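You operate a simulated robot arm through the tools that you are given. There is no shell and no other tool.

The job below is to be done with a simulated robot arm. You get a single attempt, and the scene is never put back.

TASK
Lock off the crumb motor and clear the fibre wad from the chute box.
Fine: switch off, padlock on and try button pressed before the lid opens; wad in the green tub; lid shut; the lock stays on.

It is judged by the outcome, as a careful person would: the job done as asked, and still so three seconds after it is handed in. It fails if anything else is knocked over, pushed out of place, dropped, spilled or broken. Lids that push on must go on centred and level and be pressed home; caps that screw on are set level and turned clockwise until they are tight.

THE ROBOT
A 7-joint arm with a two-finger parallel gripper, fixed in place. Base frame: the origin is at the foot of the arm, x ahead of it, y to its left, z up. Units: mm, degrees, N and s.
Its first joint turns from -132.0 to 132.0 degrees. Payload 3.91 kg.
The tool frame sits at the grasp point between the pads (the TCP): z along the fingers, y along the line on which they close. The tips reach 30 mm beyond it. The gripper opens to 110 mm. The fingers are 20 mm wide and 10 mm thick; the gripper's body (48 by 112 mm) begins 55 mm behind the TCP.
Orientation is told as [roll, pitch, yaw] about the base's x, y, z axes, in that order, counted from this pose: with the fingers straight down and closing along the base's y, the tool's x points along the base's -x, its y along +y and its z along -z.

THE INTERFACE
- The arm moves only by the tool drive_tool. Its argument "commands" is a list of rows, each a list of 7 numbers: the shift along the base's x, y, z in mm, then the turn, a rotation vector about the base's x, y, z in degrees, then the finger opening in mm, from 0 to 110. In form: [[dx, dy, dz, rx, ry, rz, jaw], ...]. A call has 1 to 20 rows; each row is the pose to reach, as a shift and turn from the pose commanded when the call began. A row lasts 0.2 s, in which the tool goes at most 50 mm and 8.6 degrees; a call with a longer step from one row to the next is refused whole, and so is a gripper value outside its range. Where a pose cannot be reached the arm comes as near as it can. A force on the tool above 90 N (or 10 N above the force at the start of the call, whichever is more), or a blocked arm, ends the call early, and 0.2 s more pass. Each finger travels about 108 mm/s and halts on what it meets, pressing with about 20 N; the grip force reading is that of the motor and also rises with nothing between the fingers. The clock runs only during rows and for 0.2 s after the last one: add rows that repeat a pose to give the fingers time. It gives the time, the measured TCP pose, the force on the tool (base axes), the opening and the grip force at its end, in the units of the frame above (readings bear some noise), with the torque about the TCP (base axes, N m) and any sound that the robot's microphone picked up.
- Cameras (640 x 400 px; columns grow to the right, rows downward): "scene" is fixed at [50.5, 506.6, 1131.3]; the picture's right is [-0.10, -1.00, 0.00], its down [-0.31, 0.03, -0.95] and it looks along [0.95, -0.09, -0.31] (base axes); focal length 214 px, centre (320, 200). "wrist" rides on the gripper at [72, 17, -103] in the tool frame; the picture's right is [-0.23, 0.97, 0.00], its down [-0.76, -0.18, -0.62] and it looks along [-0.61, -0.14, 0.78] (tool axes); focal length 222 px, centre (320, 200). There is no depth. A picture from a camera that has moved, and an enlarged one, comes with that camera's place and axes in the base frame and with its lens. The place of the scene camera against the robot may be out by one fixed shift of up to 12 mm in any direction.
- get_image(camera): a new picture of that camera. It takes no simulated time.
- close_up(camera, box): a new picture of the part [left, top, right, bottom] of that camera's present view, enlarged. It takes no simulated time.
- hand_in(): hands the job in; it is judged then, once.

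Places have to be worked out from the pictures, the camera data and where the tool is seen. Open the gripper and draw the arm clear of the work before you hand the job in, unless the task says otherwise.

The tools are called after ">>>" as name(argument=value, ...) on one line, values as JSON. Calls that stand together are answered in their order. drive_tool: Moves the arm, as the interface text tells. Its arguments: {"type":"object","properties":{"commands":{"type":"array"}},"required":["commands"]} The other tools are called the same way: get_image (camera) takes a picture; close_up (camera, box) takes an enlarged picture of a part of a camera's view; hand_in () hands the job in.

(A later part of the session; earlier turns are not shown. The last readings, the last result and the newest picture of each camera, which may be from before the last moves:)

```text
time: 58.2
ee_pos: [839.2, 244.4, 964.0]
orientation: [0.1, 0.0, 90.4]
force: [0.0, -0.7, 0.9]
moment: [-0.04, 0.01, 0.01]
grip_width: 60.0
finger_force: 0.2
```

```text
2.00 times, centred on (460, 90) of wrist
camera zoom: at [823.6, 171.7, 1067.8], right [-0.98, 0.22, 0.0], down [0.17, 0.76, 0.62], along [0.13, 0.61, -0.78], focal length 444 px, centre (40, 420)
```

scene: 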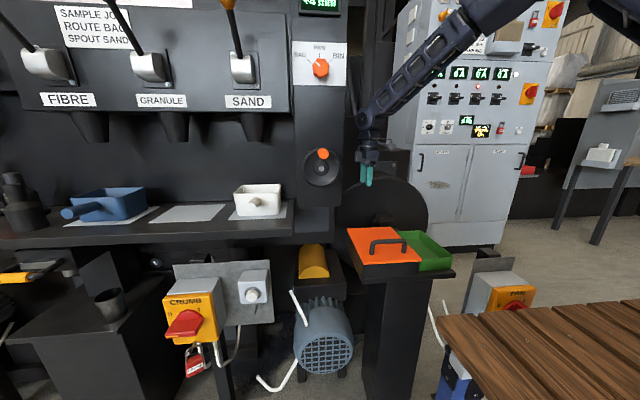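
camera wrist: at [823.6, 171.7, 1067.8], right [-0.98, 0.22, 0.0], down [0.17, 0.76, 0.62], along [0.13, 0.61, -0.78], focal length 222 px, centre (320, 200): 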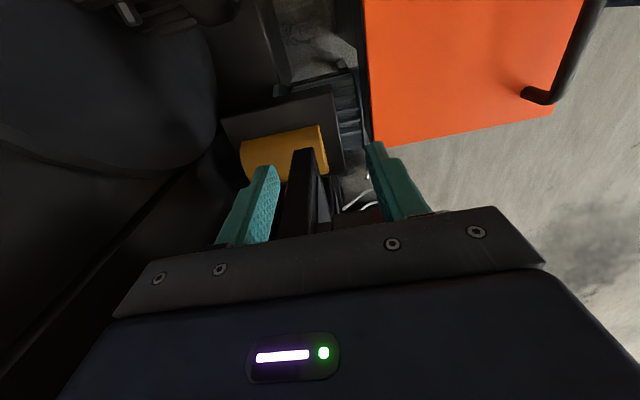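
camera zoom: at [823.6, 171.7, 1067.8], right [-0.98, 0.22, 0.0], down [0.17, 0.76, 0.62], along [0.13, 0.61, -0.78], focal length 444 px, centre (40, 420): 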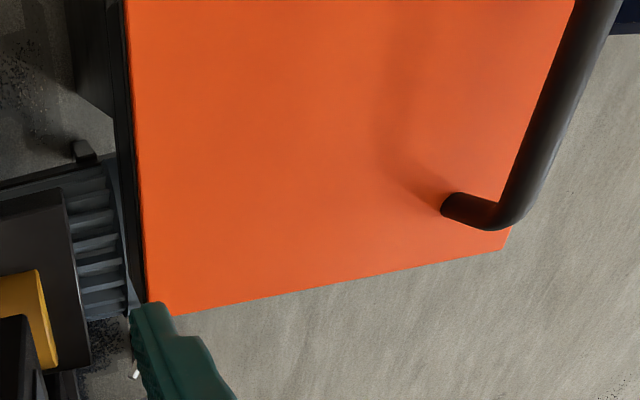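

No visible hinge hardware, but nothing else on the lid's other sides either. I move above the handle bar (x≈596, y≈244), fingers open along x, and stop ~50 mm above for a check.

>>> drive_tool(commands=[[-40, 0, -5, 0, 0, 0, 60], [-85, 0, -15, 0, 0, 0, 60], [-130, 0, -25, 0, 0, 0, 60], [-175, 0, -40, 0, 0, 0, 60], [-215, 0, -60, 0, 0, 0, 60], [-243, 0, -85, 0, 0, 0, 60], [-243, 0, -96, 0, 0, 0, 60], [-243, 0, -96, 0, 0, 0, 60]])

>>> get_image(camera="wrist")

>>> close_up(camera="scene", box=[330, 180, 470, 290])

```text
time: 60.0
ee_pos: [596.6, 245.0, 868.0]
orientation: [0.3, 0.0, 90.4]
force: [-0.5, -0.7, -0.4]
moment: [0.04, -0.01, 0.02]
grip_width: 60.0
finger_force: 0.1
```

```text
taken
camera wrist: at [580.1, 171.8, 971.7], right [-0.98, 0.22, 0.0], down [0.17, 0.76, 0.62], along [0.13, 0.61, -0.78], focal length 222 px, centre (320, 200)
```

wrist: 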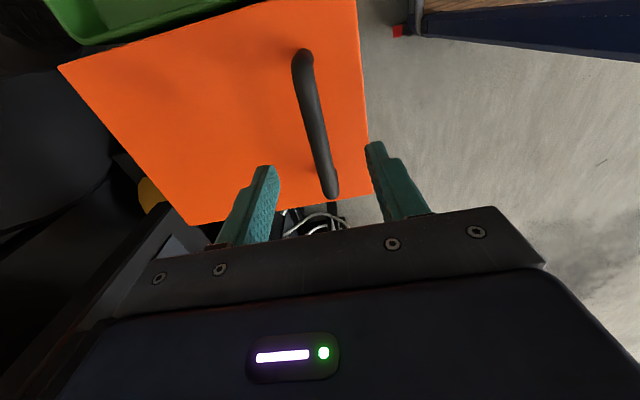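

```text
3.64 times, centred on (400, 235) of scene
camera zoom: at [50.5, 506.6, 1131.3], right [-0.1, -1.0, 0.0], down [-0.31, 0.03, -0.95], along [0.95, -0.09, -0.31], focal length 780 px, centre (29, 73)
```

zoom: 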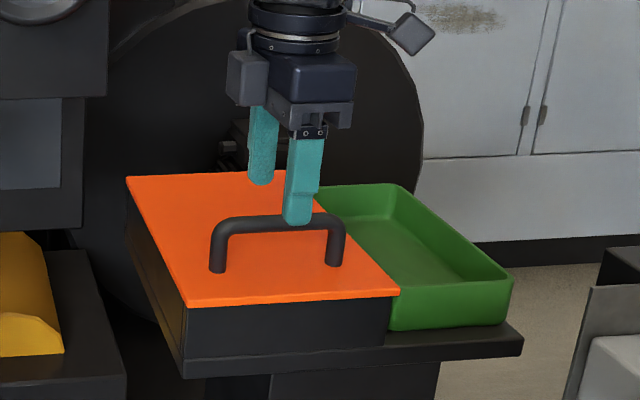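

The bar lies at x≈597, between the open fingers. I descend 50 mm so the pads straddle it and close.

>>> drive_tool(commands=[[0, -2, -15, 0, 0, 0, 60], [0, -2, -30, 0, 0, 0, 60], [0, -2, -42, 0, 0, 0, 60], [0, -2, -50, 0, 0, 0, 60], [0, -2, -50, 0, 0, 0, 40], [0, -2, -50, 0, 0, 0, 20], [0, -2, -50, 0, 0, 0, 6], [0, -2, -50, 0, 0, 0, 4]])

>>> get_image(camera="wrist")

>>> close_up(camera="scene", box=[330, 180, 470, 290])

```text
time: 61.8
ee_pos: [594.7, 242.2, 817.7]
orientation: [0.3, 0.1, 90.4]
force: [-19.4, -0.2, 1.1]
moment: [-0.05, 0.03, -0.37]
grip_width: 13.5
finger_force: 45.0
```

```text
taken
camera wrist: at [579.4, 169.7, 921.9], right [-0.98, 0.22, 0.0], down [0.18, 0.76, 0.62], along [0.13, 0.61, -0.78], focal length 222 px, centre (320, 200)
```

wrist: 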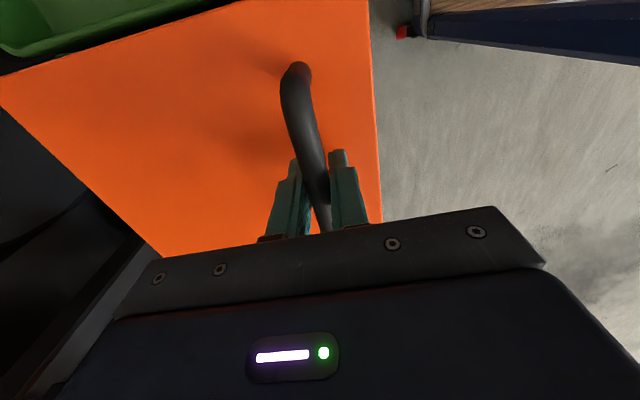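

```text
3.64 times, centred on (400, 235) of scene
camera zoom: at [50.5, 506.6, 1131.3], right [-0.1, -1.0, 0.0], down [-0.31, 0.03, -0.95], along [0.95, -0.09, -0.31], focal length 780 px, centre (29, 73)
```

zoom: 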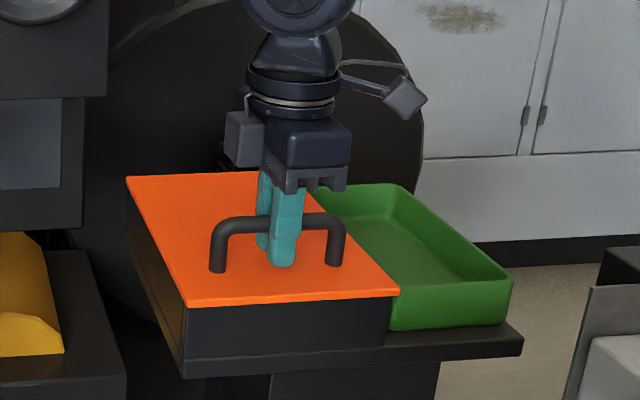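

The bar (13.5 mm) is gripped, and a 19 N sideways load didn't slide the lid, consistent with a hinge. I lift 5° along the assumed hinge arc (axis at x≈781, z≈770) and look.

>>> drive_tool(commands=[[-2, 0, 0, 0, 0, 0, 4], [0, 0, 8.1, 0, 0, 0, 4], [2.4, 0, 16.1, 0, 0, 0, 4], [2.4, 0, 16.1, 0, 0, 0, 4]])

>>> close_up(camera="scene", box=[330, 180, 470, 290])

>>> get_image(camera="wrist")

```text
time: 62.8
ee_pos: [599.4, 242.5, 836.4]
orientation: [0.2, 0.0, 90.3]
force: [2.3, -1.0, -2.4]
moment: [0.66, -0.01, -0.32]
grip_width: 13.6
finger_force: 45.1
```

```text
3.64 times, centred on (400, 235) of scene
camera zoom: at [50.5, 506.6, 1131.3], right [-0.1, -1.0, 0.0], down [-0.31, 0.03, -0.95], along [0.95, -0.09, -0.31], focal length 780 px, centre (29, 73)
```

zoom: 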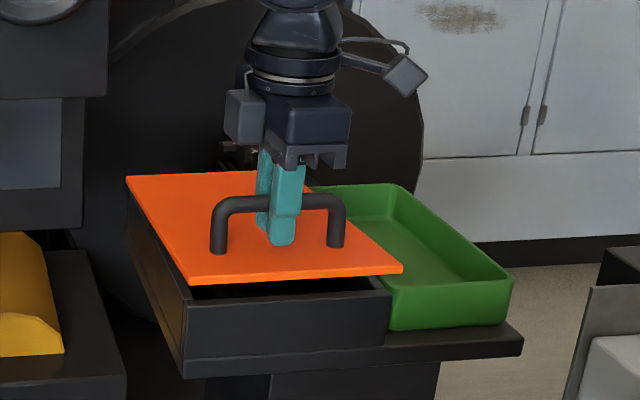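

```text
taken
camera wrist: at [583.6, 169.6, 938.5], right [-0.98, 0.22, 0.0], down [0.17, 0.76, 0.62], along [0.14, 0.61, -0.78], focal length 222 px, centre (320, 200)
```

wrist: 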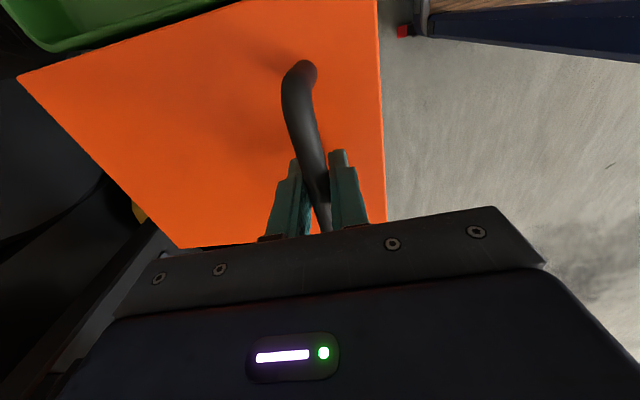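

The lid pivots about its back edge with almost no force, so it is a rear-hinged lid. I follow the arc up to about 47°, letting the bar turn between the pads.

>>> drive_tool(commands=[[8.4, 0, 21.9, 0, 0, 0, 4], [19.5, 0, 42.5, 0, 0, 0, 4], [32.9, 0, 61.6, 0, 0, 0, 4], [48.7, 0, 78.9, 0, 0, 0, 4], [66.4, 0, 94.3, 0, 0, 0, 4], [85.8, 0, 107.3, 0, 0, 0, 4], [85.8, 0, 107.3, 0, 0, 0, 4]])

>>> close_up(camera="scene", box=[330, 140, 470, 290])

>>> get_image(camera="wrist")

```text
time: 64.4
ee_pos: [685.3, 241.9, 942.8]
orientation: [0.1, 0.1, 90.4]
force: [-5.0, 2.0, 5.5]
moment: [0.13, 0.02, -0.28]
grip_width: 13.8
finger_force: 45.3
```

```text
2.67 times, centred on (400, 215) of scene
camera zoom: at [50.5, 506.6, 1131.3], right [-0.1, -1.0, 0.0], down [-0.31, 0.03, -0.95], along [0.95, -0.09, -0.31], focal length 572 px, centre (107, 160)
```

zoom: 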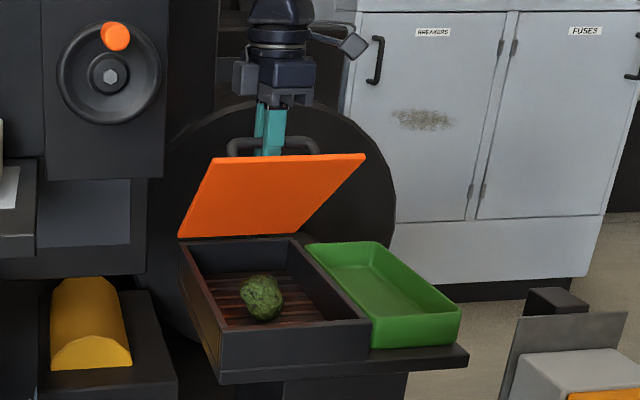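

```text
taken
camera wrist: at [669.5, 169.6, 1045.9], right [-0.98, 0.22, 0.0], down [0.17, 0.76, 0.62], along [0.14, 0.61, -0.78], focal length 222 px, centre (320, 200)
```

wrist: 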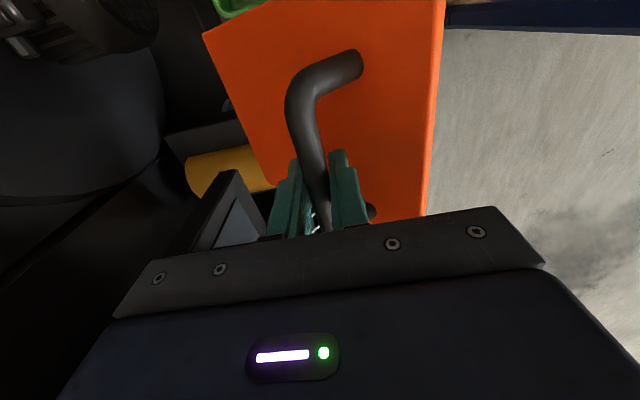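

The lid opens smoothly and the green fibre wad is visible on the grate. I continue the arc to about 89°.

>>> drive_tool(commands=[[20.9, 0, 10.6, 0, 0, 0, 4], [42.8, 0, 18.6, 0, 0, 0, 4], [65.6, 0, 23.7, 0, 0, 0, 4], [89, 0, 26.1, 0, 0, 0, 4], [112.4, 0, 25.6, 0, 0, 0, 4], [135.5, 0, 22.3, 0, 0, 0, 4], [135.5, 0, 22.3, 0, 0, 0, 4]])

>>> close_up(camera="scene", box=[330, 120, 470, 290])

>>> get_image(camera="wrist")

```text
time: 66.0
ee_pos: [821.1, 242.2, 964.0]
orientation: [0.2, 0.0, 90.4]
force: [0.7, -2.1, -0.5]
moment: [0.39, -0.09, -0.29]
grip_width: 13.7
finger_force: 45.1
```

```text
2.35 times, centred on (400, 205) of scene
camera zoom: at [50.5, 506.6, 1131.3], right [-0.1, -1.0, 0.0], down [-0.31, 0.03, -0.95], along [0.95, -0.09, -0.31], focal length 505 px, centre (132, 188)
```

zoom: 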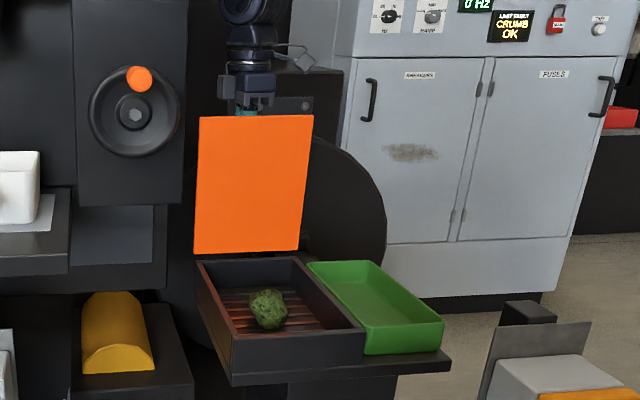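

```text
taken
camera wrist: at [805.4, 169.7, 1067.3], right [-0.98, 0.22, 0.0], down [0.17, 0.76, 0.62], along [0.14, 0.61, -0.78], focal length 222 px, centre (320, 200)
```

wrist: 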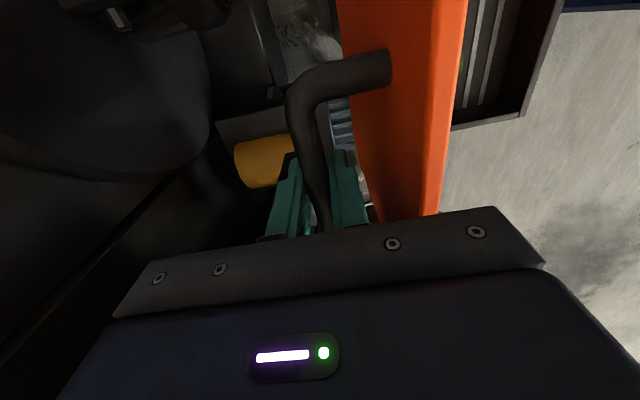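

The lid is vertical with almost no load. I continue gently past vertical, feeling for the end stop.

>>> drive_tool(commands=[[11.4, 0, -2.9, 0, 0, 0, 4], [22.6, 0, -6.1, 0, 0, 0, 4], [22.6, 0, -6.1, 0, 0, 0, 4]])

>>> drive_tool(commands=[[5.5, 0, -2, 0, 0, 0, 4], [11, 0, -4.1, 0, 0, 0, 4], [11, 0, -4.1, 0, 0, 0, 4]])

>>> get_image(camera="wrist")

```text
time: 66.8
ee_pos: [843.8, 241.8, 958.5]
orientation: [0.2, 0.0, 90.5]
force: [-0.1, -0.2, 0.1]
moment: [0.37, -0.02, -0.3]
grip_width: 13.6
finger_force: 45.3
```

```text
time: 67.6
ee_pos: [855.2, 242.5, 955.3]
orientation: [0.3, -0.1, 90.4]
force: [0.8, 0.1, -0.4]
moment: [-0.07, 0.05, -0.29]
grip_width: 13.4
finger_force: 45.0
```

```text
taken
camera wrist: at [838.1, 169.8, 1057.6], right [-0.98, 0.22, 0.0], down [0.17, 0.76, 0.62], along [0.14, 0.61, -0.78], focal length 222 px, centre (320, 200)
```

wrist: 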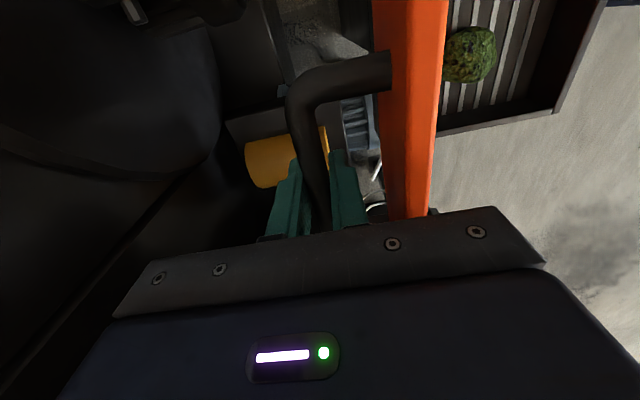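

No stop yet at ~99°. I continue a few degrees at a time.

>>> drive_tool(commands=[[5.4, 0, -2.3, 0, 0, 0, 4], [10.7, 0, -4.8, 0, 0, 0, 4], [10.7, 0, -4.8, 0, 0, 0, 4]])

>>> drive_tool(commands=[[5.2, 0, -2.6, 0, 0, 0, 4], [10.4, 0, -5.3, 0, 0, 0, 4], [10.4, 0, -5.3, 0, 0, 0, 4]])

>>> get_image(camera="wrist")

>>> close_up(camera="scene", box=[330, 120, 470, 290])

```text
time: 68.4
ee_pos: [864.8, 241.7, 949.9]
orientation: [0.2, 0.0, 90.5]
force: [0.1, 0.4, 0.0]
moment: [0.05, 0.05, -0.31]
grip_width: 13.4
finger_force: 45.4
```

```text
time: 69.2
ee_pos: [874.1, 243.1, 946.2]
orientation: [0.3, 0.0, 90.5]
force: [-25.8, -10.4, 13.2]
moment: [-0.07, 0.07, -0.37]
grip_width: 13.4
finger_force: 45.6
```

```text
taken
camera wrist: at [857.5, 169.8, 1048.4], right [-0.98, 0.22, 0.0], down [0.18, 0.76, 0.62], along [0.13, 0.61, -0.78], focal length 222 px, centre (320, 200)
```

wrist: 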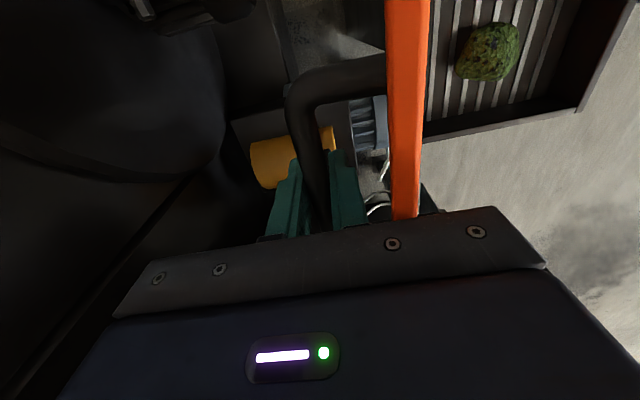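

```text
2.35 times, centred on (400, 205) of scene
camera zoom: at [50.5, 506.6, 1131.3], right [-0.1, -1.0, 0.0], down [-0.31, 0.03, -0.95], along [0.95, -0.09, -0.31], focal length 505 px, centre (132, 188)
```

zoom: 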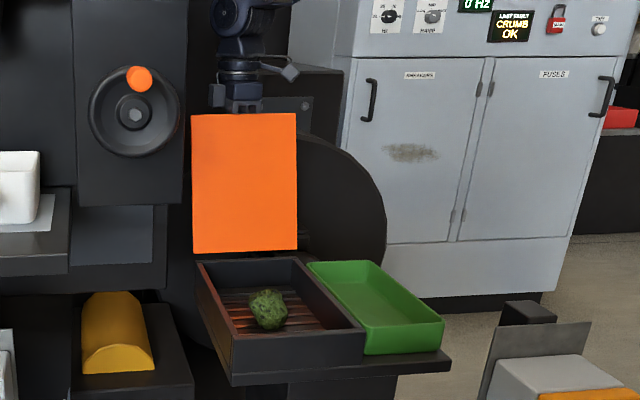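

The stop is reached at about 105° (25 N reaction), so the lid can rest there. I ease off slightly, open the fingers just enough to free the bar, and check that the lid stays.

>>> drive_tool(commands=[[-3, 0, 2, 0, 0, 0, 4], [-3, 0, 2, 0, 0, 0, 14], [-3, 0, 2, 0, 0, 0, 20], [-3, 0, 2, 0, 0, 0, 26], [-3, 0, 2, 0, 0, 0, 26], [-3, 0, 2, 0, 0, 0, 26]])

>>> get_image(camera="wrist")

>>> close_up(camera="scene", box=[330, 120, 470, 290])

```text
time: 70.6
ee_pos: [872.0, 241.6, 946.7]
orientation: [0.2, 0.0, 90.4]
force: [0.2, -0.5, 1.5]
moment: [0.03, 0.05, -0.06]
grip_width: 25.7
finger_force: 0.0
```

```text
taken
camera wrist: at [855.9, 169.8, 1049.4], right [-0.98, 0.22, 0.0], down [0.17, 0.76, 0.62], along [0.13, 0.61, -0.78], focal length 222 px, centre (320, 200)
```

wrist: 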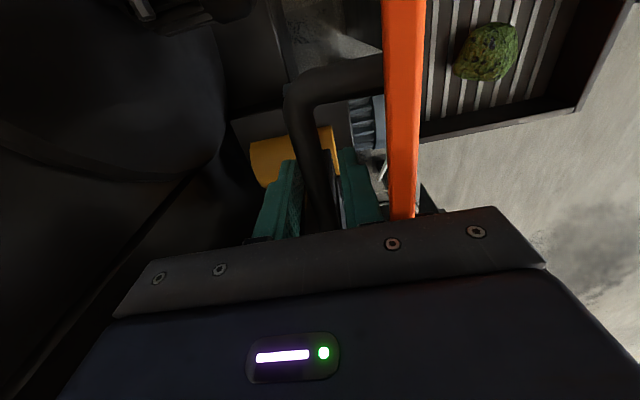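

```text
2.35 times, centred on (400, 205) of scene
camera zoom: at [50.5, 506.6, 1131.3], right [-0.1, -1.0, 0.0], down [-0.31, 0.03, -0.95], along [0.95, -0.09, -0.31], focal length 505 px, centre (132, 188)
```

zoom: 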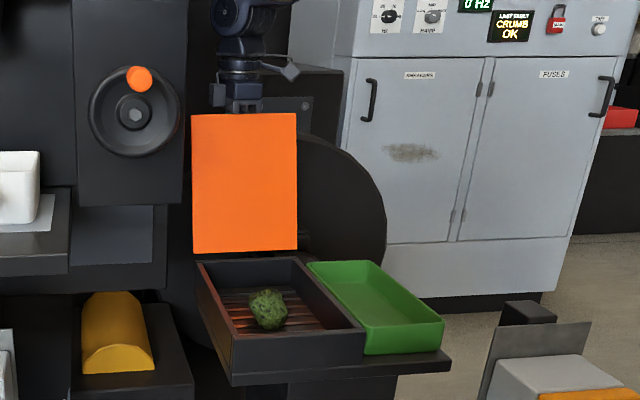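

The lid stays open on its own. I lift the tool straight up in small steps to clear the bar and the lid's edge.

>>> drive_tool(commands=[[2, 0, 12, 0, 0, 0, 26], [2, 0, 26, 0, 0, 0, 26], [2, 0, 42, 0, 0, 0, 26], [2, 0, 60, 0, 0, 0, 26], [2, 0, 80, 0, 0, 0, 26], [2, 0, 100, 0, 0, 0, 26], [2, 0, 100, 0, 0, 0, 26]])

>>> get_image(camera="wrist")

>>> close_up(camera="scene", box=[330, 90, 470, 290])

```text
time: 72.2
ee_pos: [873.4, 242.6, 1047.6]
orientation: [0.1, 0.0, 90.5]
force: [0.0, -1.1, 0.1]
moment: [0.01, 0.03, 0.01]
grip_width: 26.2
finger_force: 0.0
```

```text
taken
camera wrist: at [858.2, 170.3, 1149.4], right [-0.98, 0.22, 0.0], down [0.17, 0.76, 0.62], along [0.14, 0.61, -0.78], focal length 222 px, centre (320, 200)
```

wrist: 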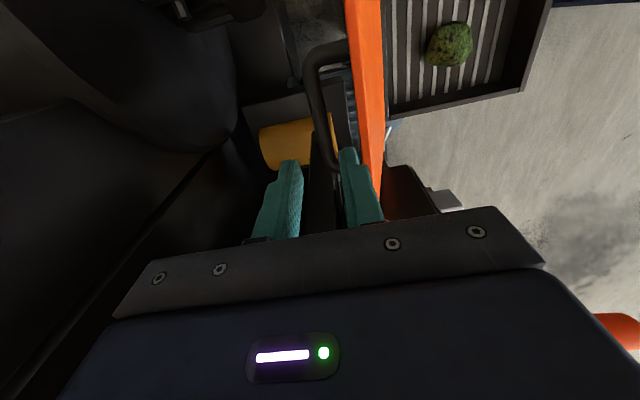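

```text
2.00 times, centred on (400, 190) of scene
camera zoom: at [50.5, 506.6, 1131.3], right [-0.1, -1.0, 0.0], down [-0.31, 0.03, -0.95], along [0.95, -0.09, -0.31], focal length 429 px, centre (160, 220)
```

zoom: 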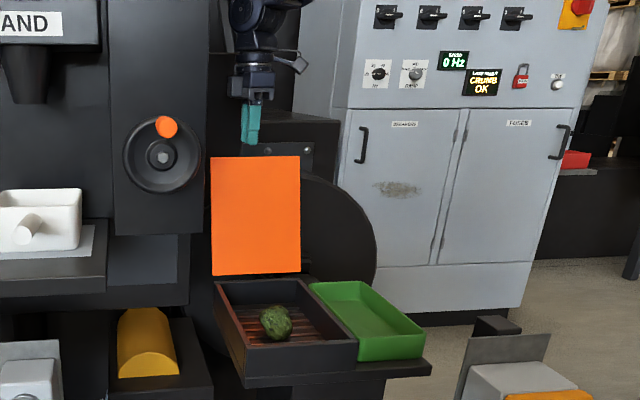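

Clear of the lid, which rests open. I move back over the box to look at the wad from above.

>>> drive_tool(commands=[[0, 0, 14, 0, 0, 0, 40], [-40, 0, 14, 0, 0, 0, 60], [-85, 0, 14, 0, 0, 0, 80], [-130, 0, 14, 0, 0, 0, 100], [-175, 0, 5, 0, 0, 0, 100], [-200, 0, -30, 0, 0, 0, 100], [-200, 0, -75, 0, 0, 0, 100], [-200, 0, -110, 0, 0, 0, 100], [-200, 0, -110, 0, 0, 0, 100]])

>>> get_image(camera="wrist")

>>> close_up(camera="scene", box=[340, 200, 450, 290])

```text
time: 74.2
ee_pos: [673.8, 241.4, 936.9]
orientation: [0.2, 0.1, 90.4]
force: [0.3, 0.1, -0.3]
moment: [0.02, 0.03, 0.01]
grip_width: 99.9
finger_force: 0.0
```

```text
taken
camera wrist: at [657.7, 169.7, 1039.8], right [-0.98, 0.22, 0.0], down [0.17, 0.76, 0.62], along [0.14, 0.61, -0.78], focal length 222 px, centre (320, 200)
```

wrist: 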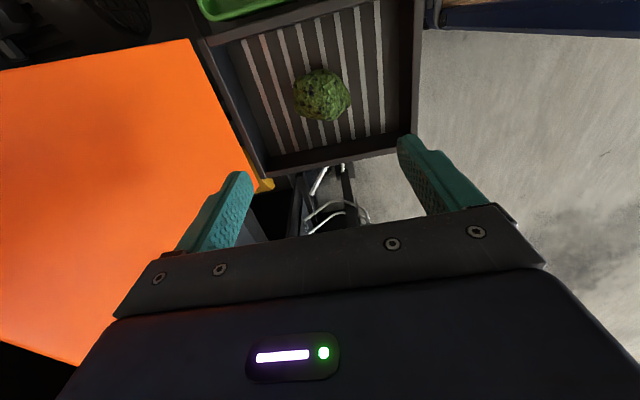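

```text
4.44 times, centred on (395, 245) of scene
camera zoom: at [50.5, 506.6, 1131.3], right [-0.1, -1.0, 0.0], down [-0.31, 0.03, -0.95], along [0.95, -0.09, -0.31], focal length 953 px, centre (-13, 0)
```

zoom: 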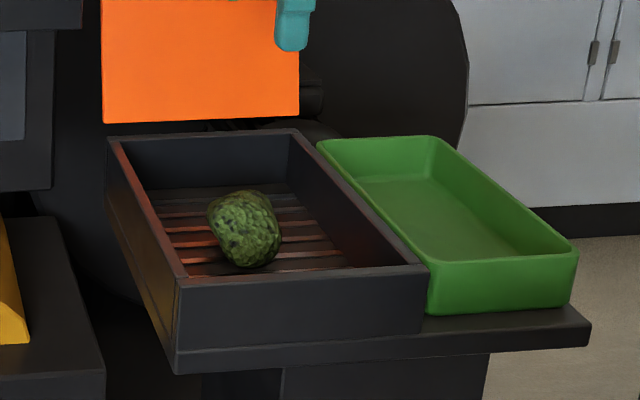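

The wad's centre triangulates to about (672, 241, 738). I zoom in to judge its shape and the grate height.

>>> close_up(camera="wrist", box=[200, 0, 440, 180])

>>> close_up(camera="scene", box=[350, 225, 420, 275])

```text
2.22 times, centred on (320, 90) of wrist
camera zoom: at [657.7, 169.7, 1039.8], right [-0.98, 0.22, 0.0], down [0.17, 0.76, 0.62], along [0.14, 0.61, -0.78], focal length 494 px, centre (320, 444)
```

zoom: 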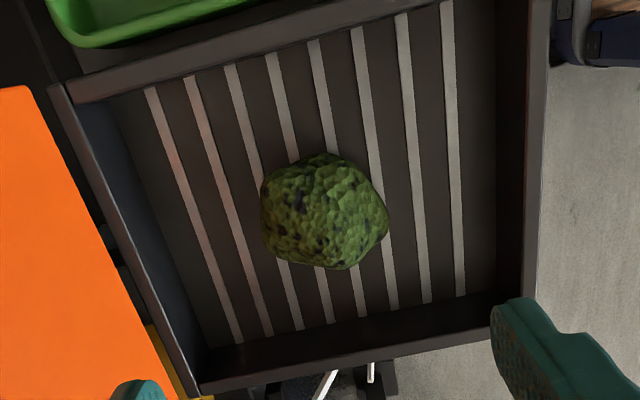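

```text
8.00 times, centred on (385, 250) of scene
camera zoom: at [50.5, 506.6, 1131.3], right [-0.1, -1.0, 0.0], down [-0.31, 0.03, -0.95], along [0.95, -0.09, -0.31], focal length 1716 px, centre (-200, -200)
```

zoom: 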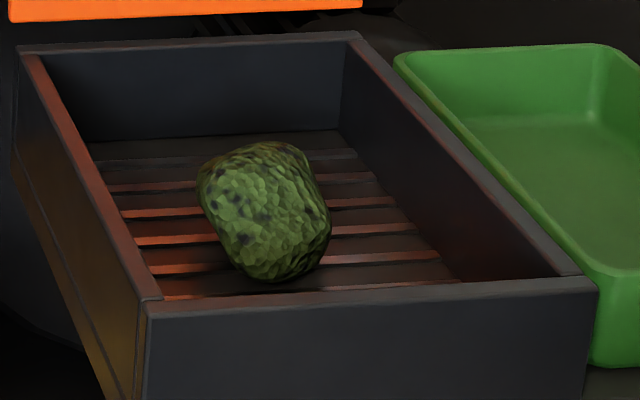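

Grate is at z≈718 and the wad is ~70 mm across, centred at (672, 241, ~740). I descend with open jaws to TCP z≈757 (tips ~9 mm above the grate).

>>> drive_tool(commands=[[-2, 0, -40, 0, 0, 0, 104], [-2, 0, -80, 0, 0, 0, 104], [-2, 0, -115, 0, 0, 0, 104], [-2, 0, -145, 0, 0, 0, 104], [-2, 0, -165, 0, 0, 0, 104], [-2, 0, -180, 0, 0, 0, 104], [-2, 0, -180, 0, 0, 0, 104]])

>>> get_image(camera="wrist")

>>> close_up(camera="scene", box=[340, 180, 450, 280])

```text
time: 75.8
ee_pos: [672.5, 242.5, 756.3]
orientation: [0.2, -0.1, 90.3]
force: [-0.1, 0.1, 0.1]
moment: [0.04, 0.02, -0.01]
grip_width: 104.0
finger_force: 0.1
```

```text
taken
camera wrist: at [655.7, 170.0, 859.7], right [-0.98, 0.22, 0.0], down [0.17, 0.76, 0.62], along [0.14, 0.61, -0.78], focal length 222 px, centre (320, 200)
```

wrist: 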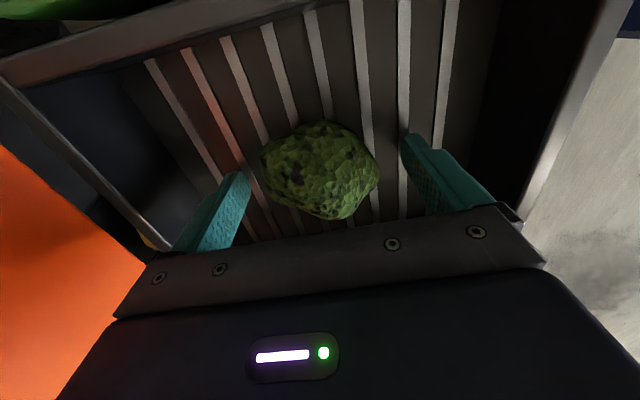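

```text
4.00 times, centred on (395, 230) of scene
camera zoom: at [50.5, 506.6, 1131.3], right [-0.1, -1.0, 0.0], down [-0.31, 0.03, -0.95], along [0.95, -0.09, -0.31], focal length 858 px, centre (20, 80)
```

zoom: 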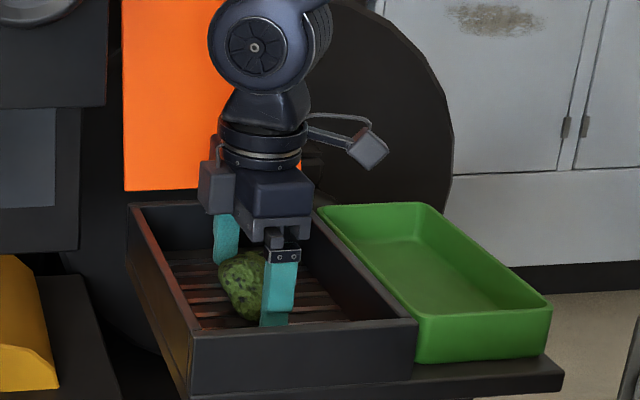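

The wad is centred between the fingers. I close on it.

>>> drive_tool(commands=[[0, -1.5, -2, 0, 0, 0, 92], [0, -1.5, -2, 0, 0, 0, 80], [0, -1.5, -2, 0, 0, 0, 70], [0, -1.5, -2, 0, 0, 0, 58], [0, -1.5, -2, 0, 0, 0, 46], [0, -1.5, -2, 0, 0, 0, 40], [0, -1.5, -2, 0, 0, 0, 40]])

>>> get_image(camera="wrist")

```text
time: 77.4
ee_pos: [671.4, 240.2, 753.4]
orientation: [0.2, -0.1, 90.4]
force: [0.1, -0.2, -0.3]
moment: [-0.01, -0.05, -0.04]
grip_width: 65.3
finger_force: 19.9
```

```text
taken
camera wrist: at [655.5, 168.3, 857.6], right [-0.98, 0.22, 0.0], down [0.17, 0.76, 0.62], along [0.13, 0.61, -0.78], focal length 222 px, centre (320, 200)
```

wrist: 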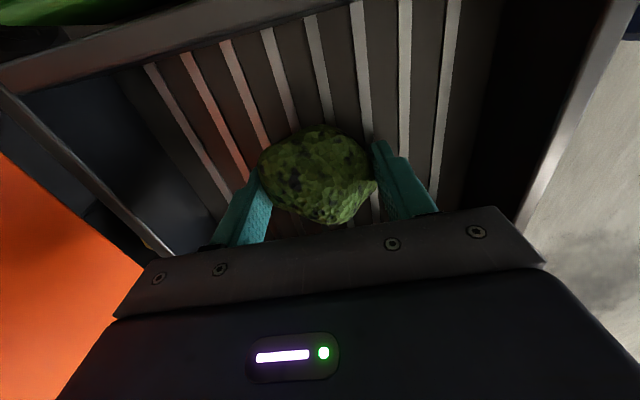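

Gripped at 65 mm with ~20 N. I lift it slowly and check that it is held.

>>> drive_tool(commands=[[0, 0, 8, 0, 0, 0, 34], [0, 0, 20, 0, 0, 0, 34], [0, 0, 40, 0, 0, 0, 34], [0, 0, 65, 0, 0, 0, 34], [0, 0, 90, 0, 0, 0, 34], [0, 0, 115, 0, 0, 0, 34], [0, 0, 115, 0, 0, 0, 34]])

>>> get_image(camera="wrist")

>>> close_up(camera="scene", box=[340, 180, 450, 280])

```text
time: 79.0
ee_pos: [671.2, 240.5, 868.2]
orientation: [0.3, 0.0, 90.4]
force: [0.4, 0.0, -0.9]
moment: [0.04, -0.03, 0.04]
grip_width: 64.9
finger_force: 19.6
```

```text
taken
camera wrist: at [655.2, 167.7, 972.2], right [-0.98, 0.22, 0.0], down [0.18, 0.76, 0.62], along [0.13, 0.61, -0.78], focal length 222 px, centre (320, 200)
```

wrist: 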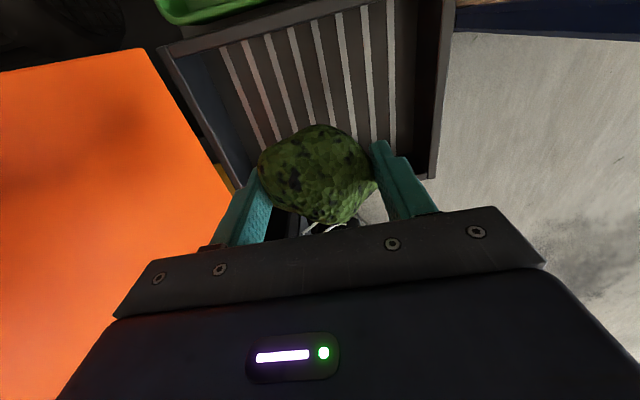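

```text
4.00 times, centred on (395, 230) of scene
camera zoom: at [50.5, 506.6, 1131.3], right [-0.1, -1.0, 0.0], down [-0.31, 0.03, -0.95], along [0.95, -0.09, -0.31], focal length 858 px, centre (20, 80)
```

zoom: 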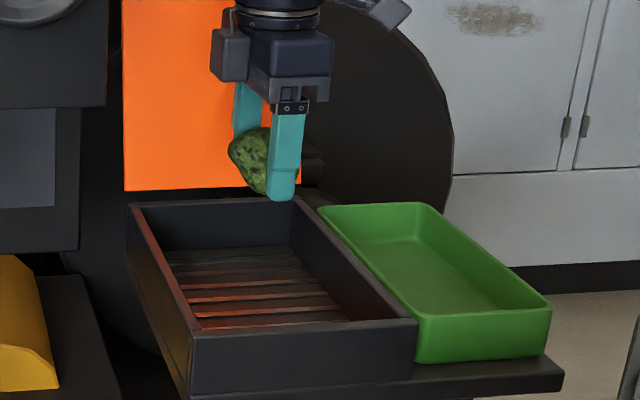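

The wad is securely held and the box is empty. I carry it over the green tub, to about (667, 96), and look down.

>>> drive_tool(commands=[[-1, -25, 0, 0, 0, 0, 34], [-2, -55, 0, 0, 0, 0, 34], [-3, -85, 0, 0, 0, 0, 34], [-4, -115, 0, 0, 0, 0, 34], [-4, -140, 0, 0, 0, 0, 34], [-4, -145, 0, 0, 0, 0, 34], [-4, -145, 0, 0, 0, 0, 34]])

>>> get_image(camera="wrist")

>>> close_up(camera="scene", box=[340, 180, 490, 290])

```text
time: 80.6
ee_pos: [666.7, 96.0, 869.4]
orientation: [0.2, 0.0, 90.4]
force: [-0.4, -0.1, -0.4]
moment: [0.01, -0.01, -0.02]
grip_width: 64.7
finger_force: 20.5
```

```text
taken
camera wrist: at [651.8, 22.9, 972.5], right [-0.98, 0.22, 0.0], down [0.17, 0.76, 0.62], along [0.13, 0.61, -0.78], focal length 222 px, centre (320, 200)
```

wrist: 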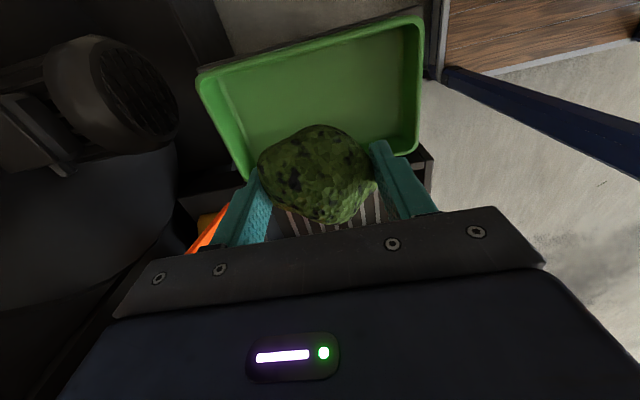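

```text
3.64 times, centred on (415, 235) of scene
camera zoom: at [50.5, 506.6, 1131.3], right [-0.1, -1.0, 0.0], down [-0.31, 0.03, -0.95], along [0.95, -0.09, -0.31], focal length 780 px, centre (-26, 73)
```

zoom: 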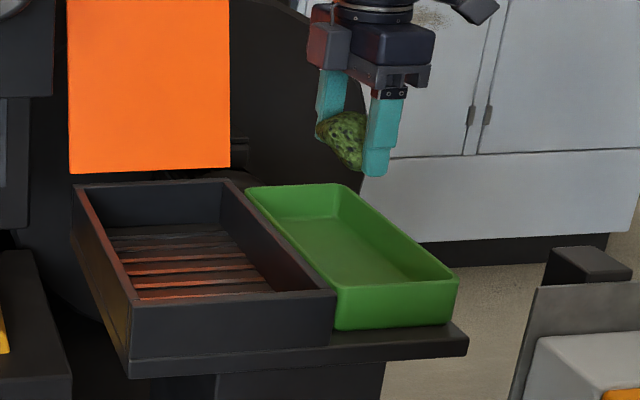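

The tub spans x≈579–757, y≈35–144; its centre is about (668, 89). I shift 7 mm and lower the wad to just above the tub floor (TCP z≈763).

>>> drive_tool(commands=[[1, -4, -20, 0, 0, 0, 34], [1, -7, -45, 0, 0, 0, 34], [1, -7, -70, 0, 0, 0, 34], [1, -7, -90, 0, 0, 0, 34], [1, -7, -102, 0, 0, 0, 34], [1, -7, -106, 0, 0, 0, 34], [1, -7, -106, 0, 0, 0, 34]])

>>> close_up(camera="scene", box=[340, 180, 490, 290])

>>> get_image(camera="wrist")

```text
time: 82.2
ee_pos: [669.4, 89.3, 762.7]
orientation: [0.2, 0.1, 90.4]
force: [-0.2, 0.0, -1.7]
moment: [-0.01, 0.01, 0.01]
grip_width: 65.0
finger_force: 20.0
```

```text
3.64 times, centred on (415, 235) of scene
camera zoom: at [50.5, 506.6, 1131.3], right [-0.1, -1.0, 0.0], down [-0.31, 0.03, -0.95], along [0.95, -0.09, -0.31], focal length 780 px, centre (-26, 73)
```

zoom: 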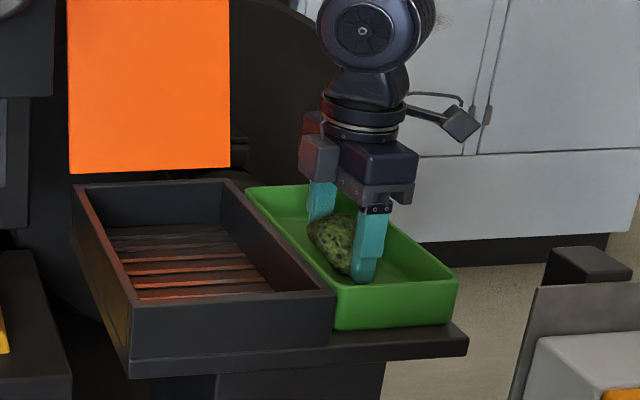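

```text
taken
camera wrist: at [652.6, 16.7, 865.8], right [-0.98, 0.22, 0.0], down [0.17, 0.76, 0.62], along [0.13, 0.61, -0.78], focal length 222 px, centre (320, 200)
```

wrist: 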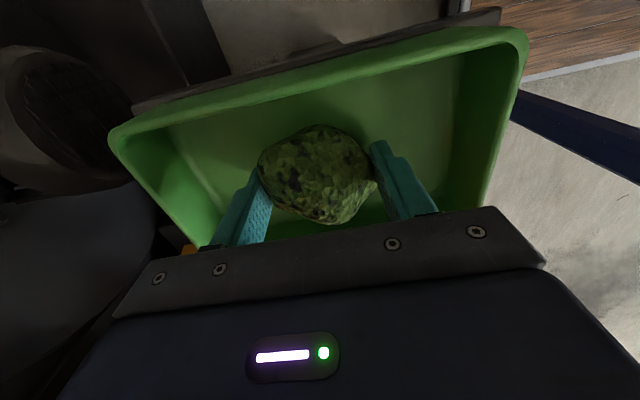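

The wad is well inside the tub. I lower 3 mm more and release it gently, then rise.

>>> drive_tool(commands=[[0, 0, -3, 0, 0, 0, 34], [0, 0, -3, 0, 0, 0, 34]])

>>> drive_tool(commands=[[0, 0, 0, 0, 0, 0, 68], [0, 0, 0, 0, 0, 0, 76], [0, 0, 0, 0, 0, 0, 86], [0, 0, 0, 0, 0, 0, 90], [0, 0, 20, 0, 0, 0, 90], [0, 0, 50, 0, 0, 0, 90], [0, 0, 90, 0, 0, 0, 90], [0, 0, 130, 0, 0, 0, 90], [0, 0, 130, 0, 0, 0, 90]])

>>> get_image(camera="wrist")

>>> close_up(camera="scene", box=[340, 180, 490, 290])

```text
time: 82.8
ee_pos: [667.6, 89.7, 759.8]
orientation: [0.2, 0.0, 90.4]
force: [-0.3, 0.0, -0.5]
moment: [0.02, 0.01, 0.0]
grip_width: 65.0
finger_force: 19.9
```

```text
time: 84.8
ee_pos: [669.1, 89.4, 889.8]
orientation: [0.2, 0.1, 90.4]
force: [0.1, 0.6, -0.1]
moment: [-0.02, -0.03, 0.0]
grip_width: 90.1
finger_force: 0.0
```

```text
taken
camera wrist: at [653.0, 16.4, 993.1], right [-0.98, 0.22, 0.0], down [0.17, 0.76, 0.62], along [0.13, 0.61, -0.78], focal length 222 px, centre (320, 200)
```

wrist: 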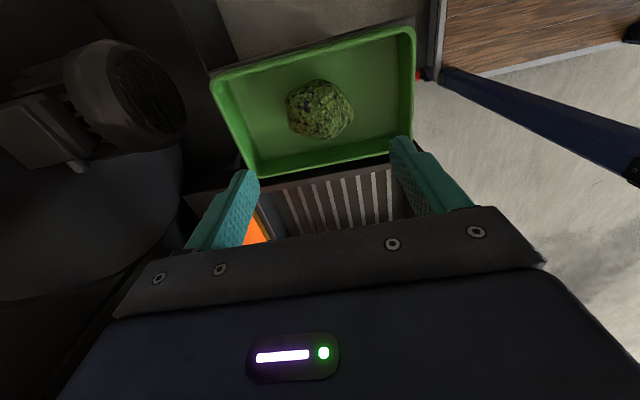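

```text
3.64 times, centred on (415, 235) of scene
camera zoom: at [50.5, 506.6, 1131.3], right [-0.1, -1.0, 0.0], down [-0.31, 0.03, -0.95], along [0.95, -0.09, -0.31], focal length 780 px, centre (-26, 73)
```

zoom: 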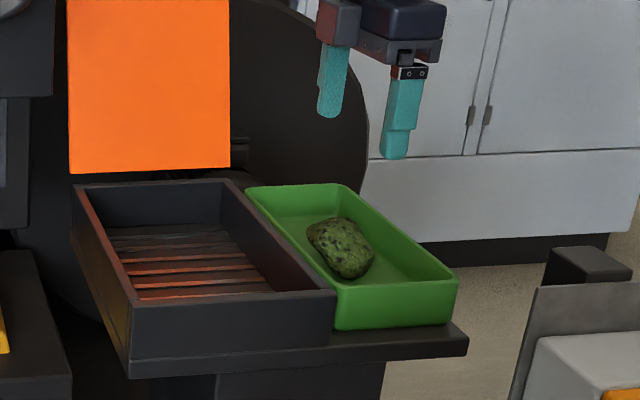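

The wad rests in the tub. Now I go back for the lid: up, over to above its handle at the rear, with a narrow opening.

>>> drive_tool(commands=[[0, 0, 45, 0, 0, 0, 80], [0, 0, 90, 0, 0, 0, 60], [0, 0, 135, 0, 0, 0, 40], [0, 0, 172, 0, 0, 0, 28], [35, 30, 172, 0, 0, 0, 28], [70, 60, 172, 0, 0, 0, 28], [105, 90, 172, 0, 0, 0, 28], [140, 120, 172, 0, 0, 0, 28], [175, 150, 172, 0, 0, 0, 28], [204, 153, 172, 0, 0, 0, 28], [204, 153, 160, 0, 0, 0, 28], [204, 153, 158, 0, 0, 0, 28]])

>>> get_image(camera="wrist")

>>> close_up(camera="wrist", box=[230, 20, 430, 220])

```text
time: 87.4
ee_pos: [872.4, 241.7, 1048.2]
orientation: [0.2, 0.0, 90.4]
force: [-0.2, 0.4, 0.0]
moment: [0.02, -0.01, 0.04]
grip_width: 28.2
finger_force: 0.1
```

```text
taken
camera wrist: at [856.8, 169.1, 1151.5], right [-0.98, 0.22, 0.0], down [0.17, 0.76, 0.62], along [0.14, 0.61, -0.78], focal length 222 px, centre (320, 200)
```

wrist: 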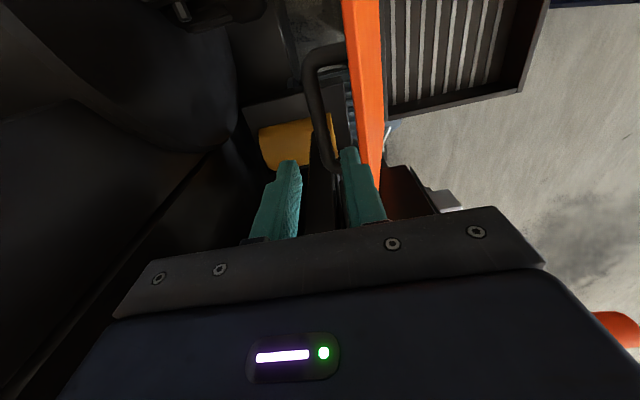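

```text
2.00 times, centred on (330, 120) of wrist
camera zoom: at [856.8, 169.1, 1151.5], right [-0.98, 0.22, 0.0], down [0.17, 0.76, 0.62], along [0.14, 0.61, -0.78], focal length 444 px, centre (300, 360)
```

zoom: 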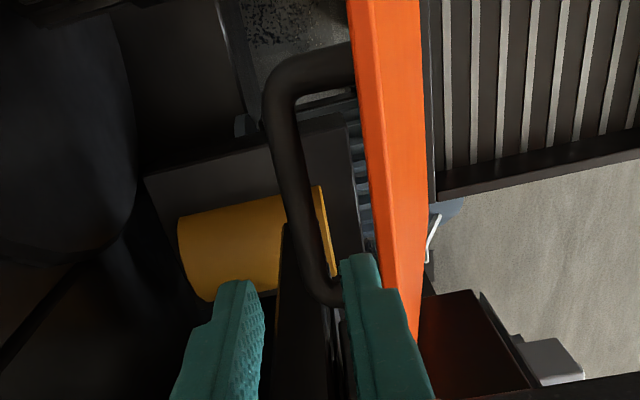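

The bar is at x≈873, y≈234 mid, matching the tool. I descend onto it and grip.

>>> drive_tool(commands=[[0.5, 0, -20, 0, 0, 0, 28], [0.5, 0, -40, 0, 0, 0, 28], [0.5, 0, -60, 0, 0, 0, 28], [0.5, 0, -80, 0, 0, 0, 28], [0.5, 0, -94, 0, 0, 0, 28], [0.5, 0, -101, 0, 0, 0, 28], [0.5, 0, -101, 0, 0, 0, 28]])

>>> get_image(camera="wrist")

```text
time: 89.0
ee_pos: [872.5, 241.6, 947.6]
orientation: [0.2, 0.0, 90.4]
force: [0.2, 1.1, 0.7]
moment: [-0.01, -0.01, -0.05]
grip_width: 28.0
finger_force: 0.1
```

```text
taken
camera wrist: at [857.3, 168.7, 1050.9], right [-0.98, 0.22, 0.0], down [0.17, 0.76, 0.62], along [0.13, 0.61, -0.78], focal length 222 px, centre (320, 200)
```

wrist: 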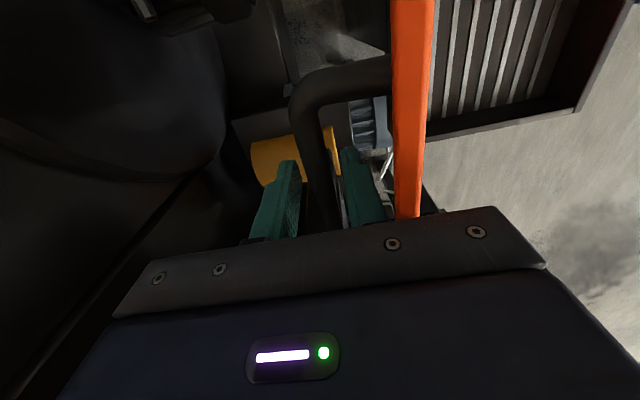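

Both fingers straddle the bar. I grip it and bring the lid back along the same arc to about 72°, checking forces.

>>> drive_tool(commands=[[0, 0, 0, 0, 0, 0, 14], [0, 0, 0, 0, 0, 0, 6], [0, 0, 0, 0, 0, 0, 4], [-8, 0, 4.2, 0, 0, 0, 4], [-16.6, 0, 7.9, 0, 0, 0, 4], [-38.8, 0, 15.5, 0, 0, 0, 4], [-61.7, 0, 20.5, 0, 0, 0, 4], [-85, 0, 22.6, 0, 0, 0, 4], [-108.4, 0, 21.9, 0, 0, 0, 4], [-108.4, 0, 21.9, 0, 0, 0, 4]])

>>> get_image(camera="wrist")

>>> close_up(camera="scene", box=[330, 120, 470, 290])

```text
time: 91.2
ee_pos: [763.9, 239.9, 969.4]
orientation: [0.3, 0.1, 90.4]
force: [-0.6, -2.3, 1.7]
moment: [-0.37, 0.02, -0.29]
grip_width: 13.7
finger_force: 44.7
```

```text
taken
camera wrist: at [748.3, 168.7, 1072.8], right [-0.98, 0.22, 0.0], down [0.18, 0.76, 0.62], along [0.13, 0.61, -0.78], focal length 222 px, centre (320, 200)
```

wrist: 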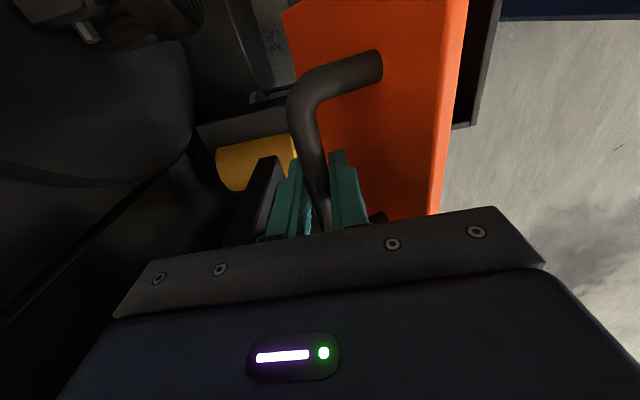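

```text
2.35 times, centred on (400, 205) of scene
camera zoom: at [50.5, 506.6, 1131.3], right [-0.1, -1.0, 0.0], down [-0.31, 0.03, -0.95], along [0.95, -0.09, -0.31], focal length 505 px, centre (132, 188)
```

zoom: 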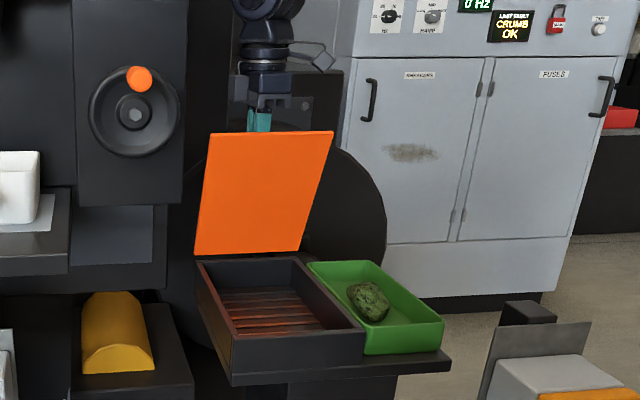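

The lid follows smoothly. I continue down to about 9°.

>>> drive_tool(commands=[[-23, 0, -3.7, 0, 0, 0, 4], [-45.6, 0, -10, 0, 0, 0, 4], [-67.2, 0, -19.2, 0, 0, 0, 4], [-87.4, 0, -30.8, 0, 0, 0, 4], [-106.1, 0, -44.9, 0, 0, 0, 4], [-123, 0, -61, 0, 0, 0, 4], [-137.8, 0, -79.1, 0, 0, 0, 4], [-150.3, 0, -99, 0, 0, 0, 4], [-160.2, 0, -120.2, 0, 0, 0, 4], [-160.2, 0, -120.2, 0, 0, 0, 4]])

>>> close_up(camera="scene", box=[330, 160, 470, 290])

```text
time: 93.4
ee_pos: [604.1, 242.2, 848.6]
orientation: [0.2, 0.0, 90.3]
force: [1.5, -2.4, -3.8]
moment: [-0.65, 0.08, -0.31]
grip_width: 13.7
finger_force: 44.9
```

```text
3.08 times, centred on (400, 225) of scene
camera zoom: at [50.5, 506.6, 1131.3], right [-0.1, -1.0, 0.0], down [-0.31, 0.03, -0.95], along [0.95, -0.09, -0.31], focal length 660 px, centre (74, 123)
```

zoom: 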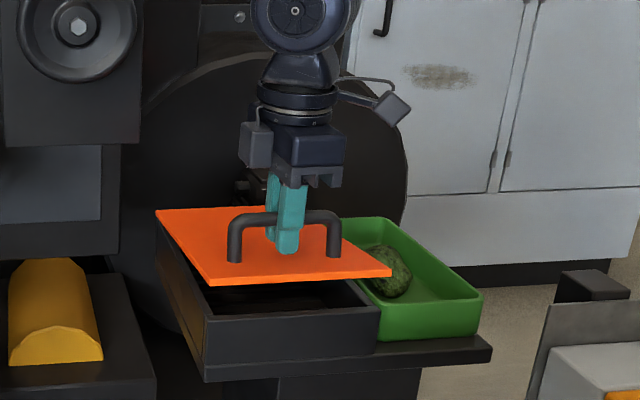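

Nearly closed. I bring it down the last few degrees and seat it with light pressure.

>>> drive_tool(commands=[[-3, 0, -8, 0, 0, 0, 4], [-5.6, 0, -15.7, 0, 0, 0, 4], [-7.4, 0, -22.5, 0, 0, 0, 4], [-8.9, 0, -28.7, 0, 0, 0, 4], [-9, 0, -30.5, 0, 0, 0, 4], [-9, 0, -30.5, 0, 0, 0, 4]])

>>> close_up(camera="scene", box=[330, 180, 470, 290])

```text
time: 94.8
ee_pos: [595.4, 242.2, 820.0]
orientation: [0.1, -0.1, 90.4]
force: [-7.5, -3.1, 27.7]
moment: [-0.45, -0.02, -0.3]
grip_width: 13.8
finger_force: 45.0
```

```text
3.64 times, centred on (400, 235) of scene
camera zoom: at [50.5, 506.6, 1131.3], right [-0.1, -1.0, 0.0], down [-0.31, 0.03, -0.95], along [0.95, -0.09, -0.31], focal length 780 px, centre (29, 73)
```

zoom: 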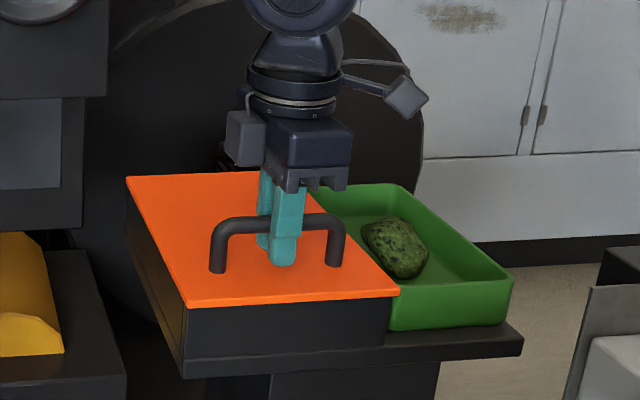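

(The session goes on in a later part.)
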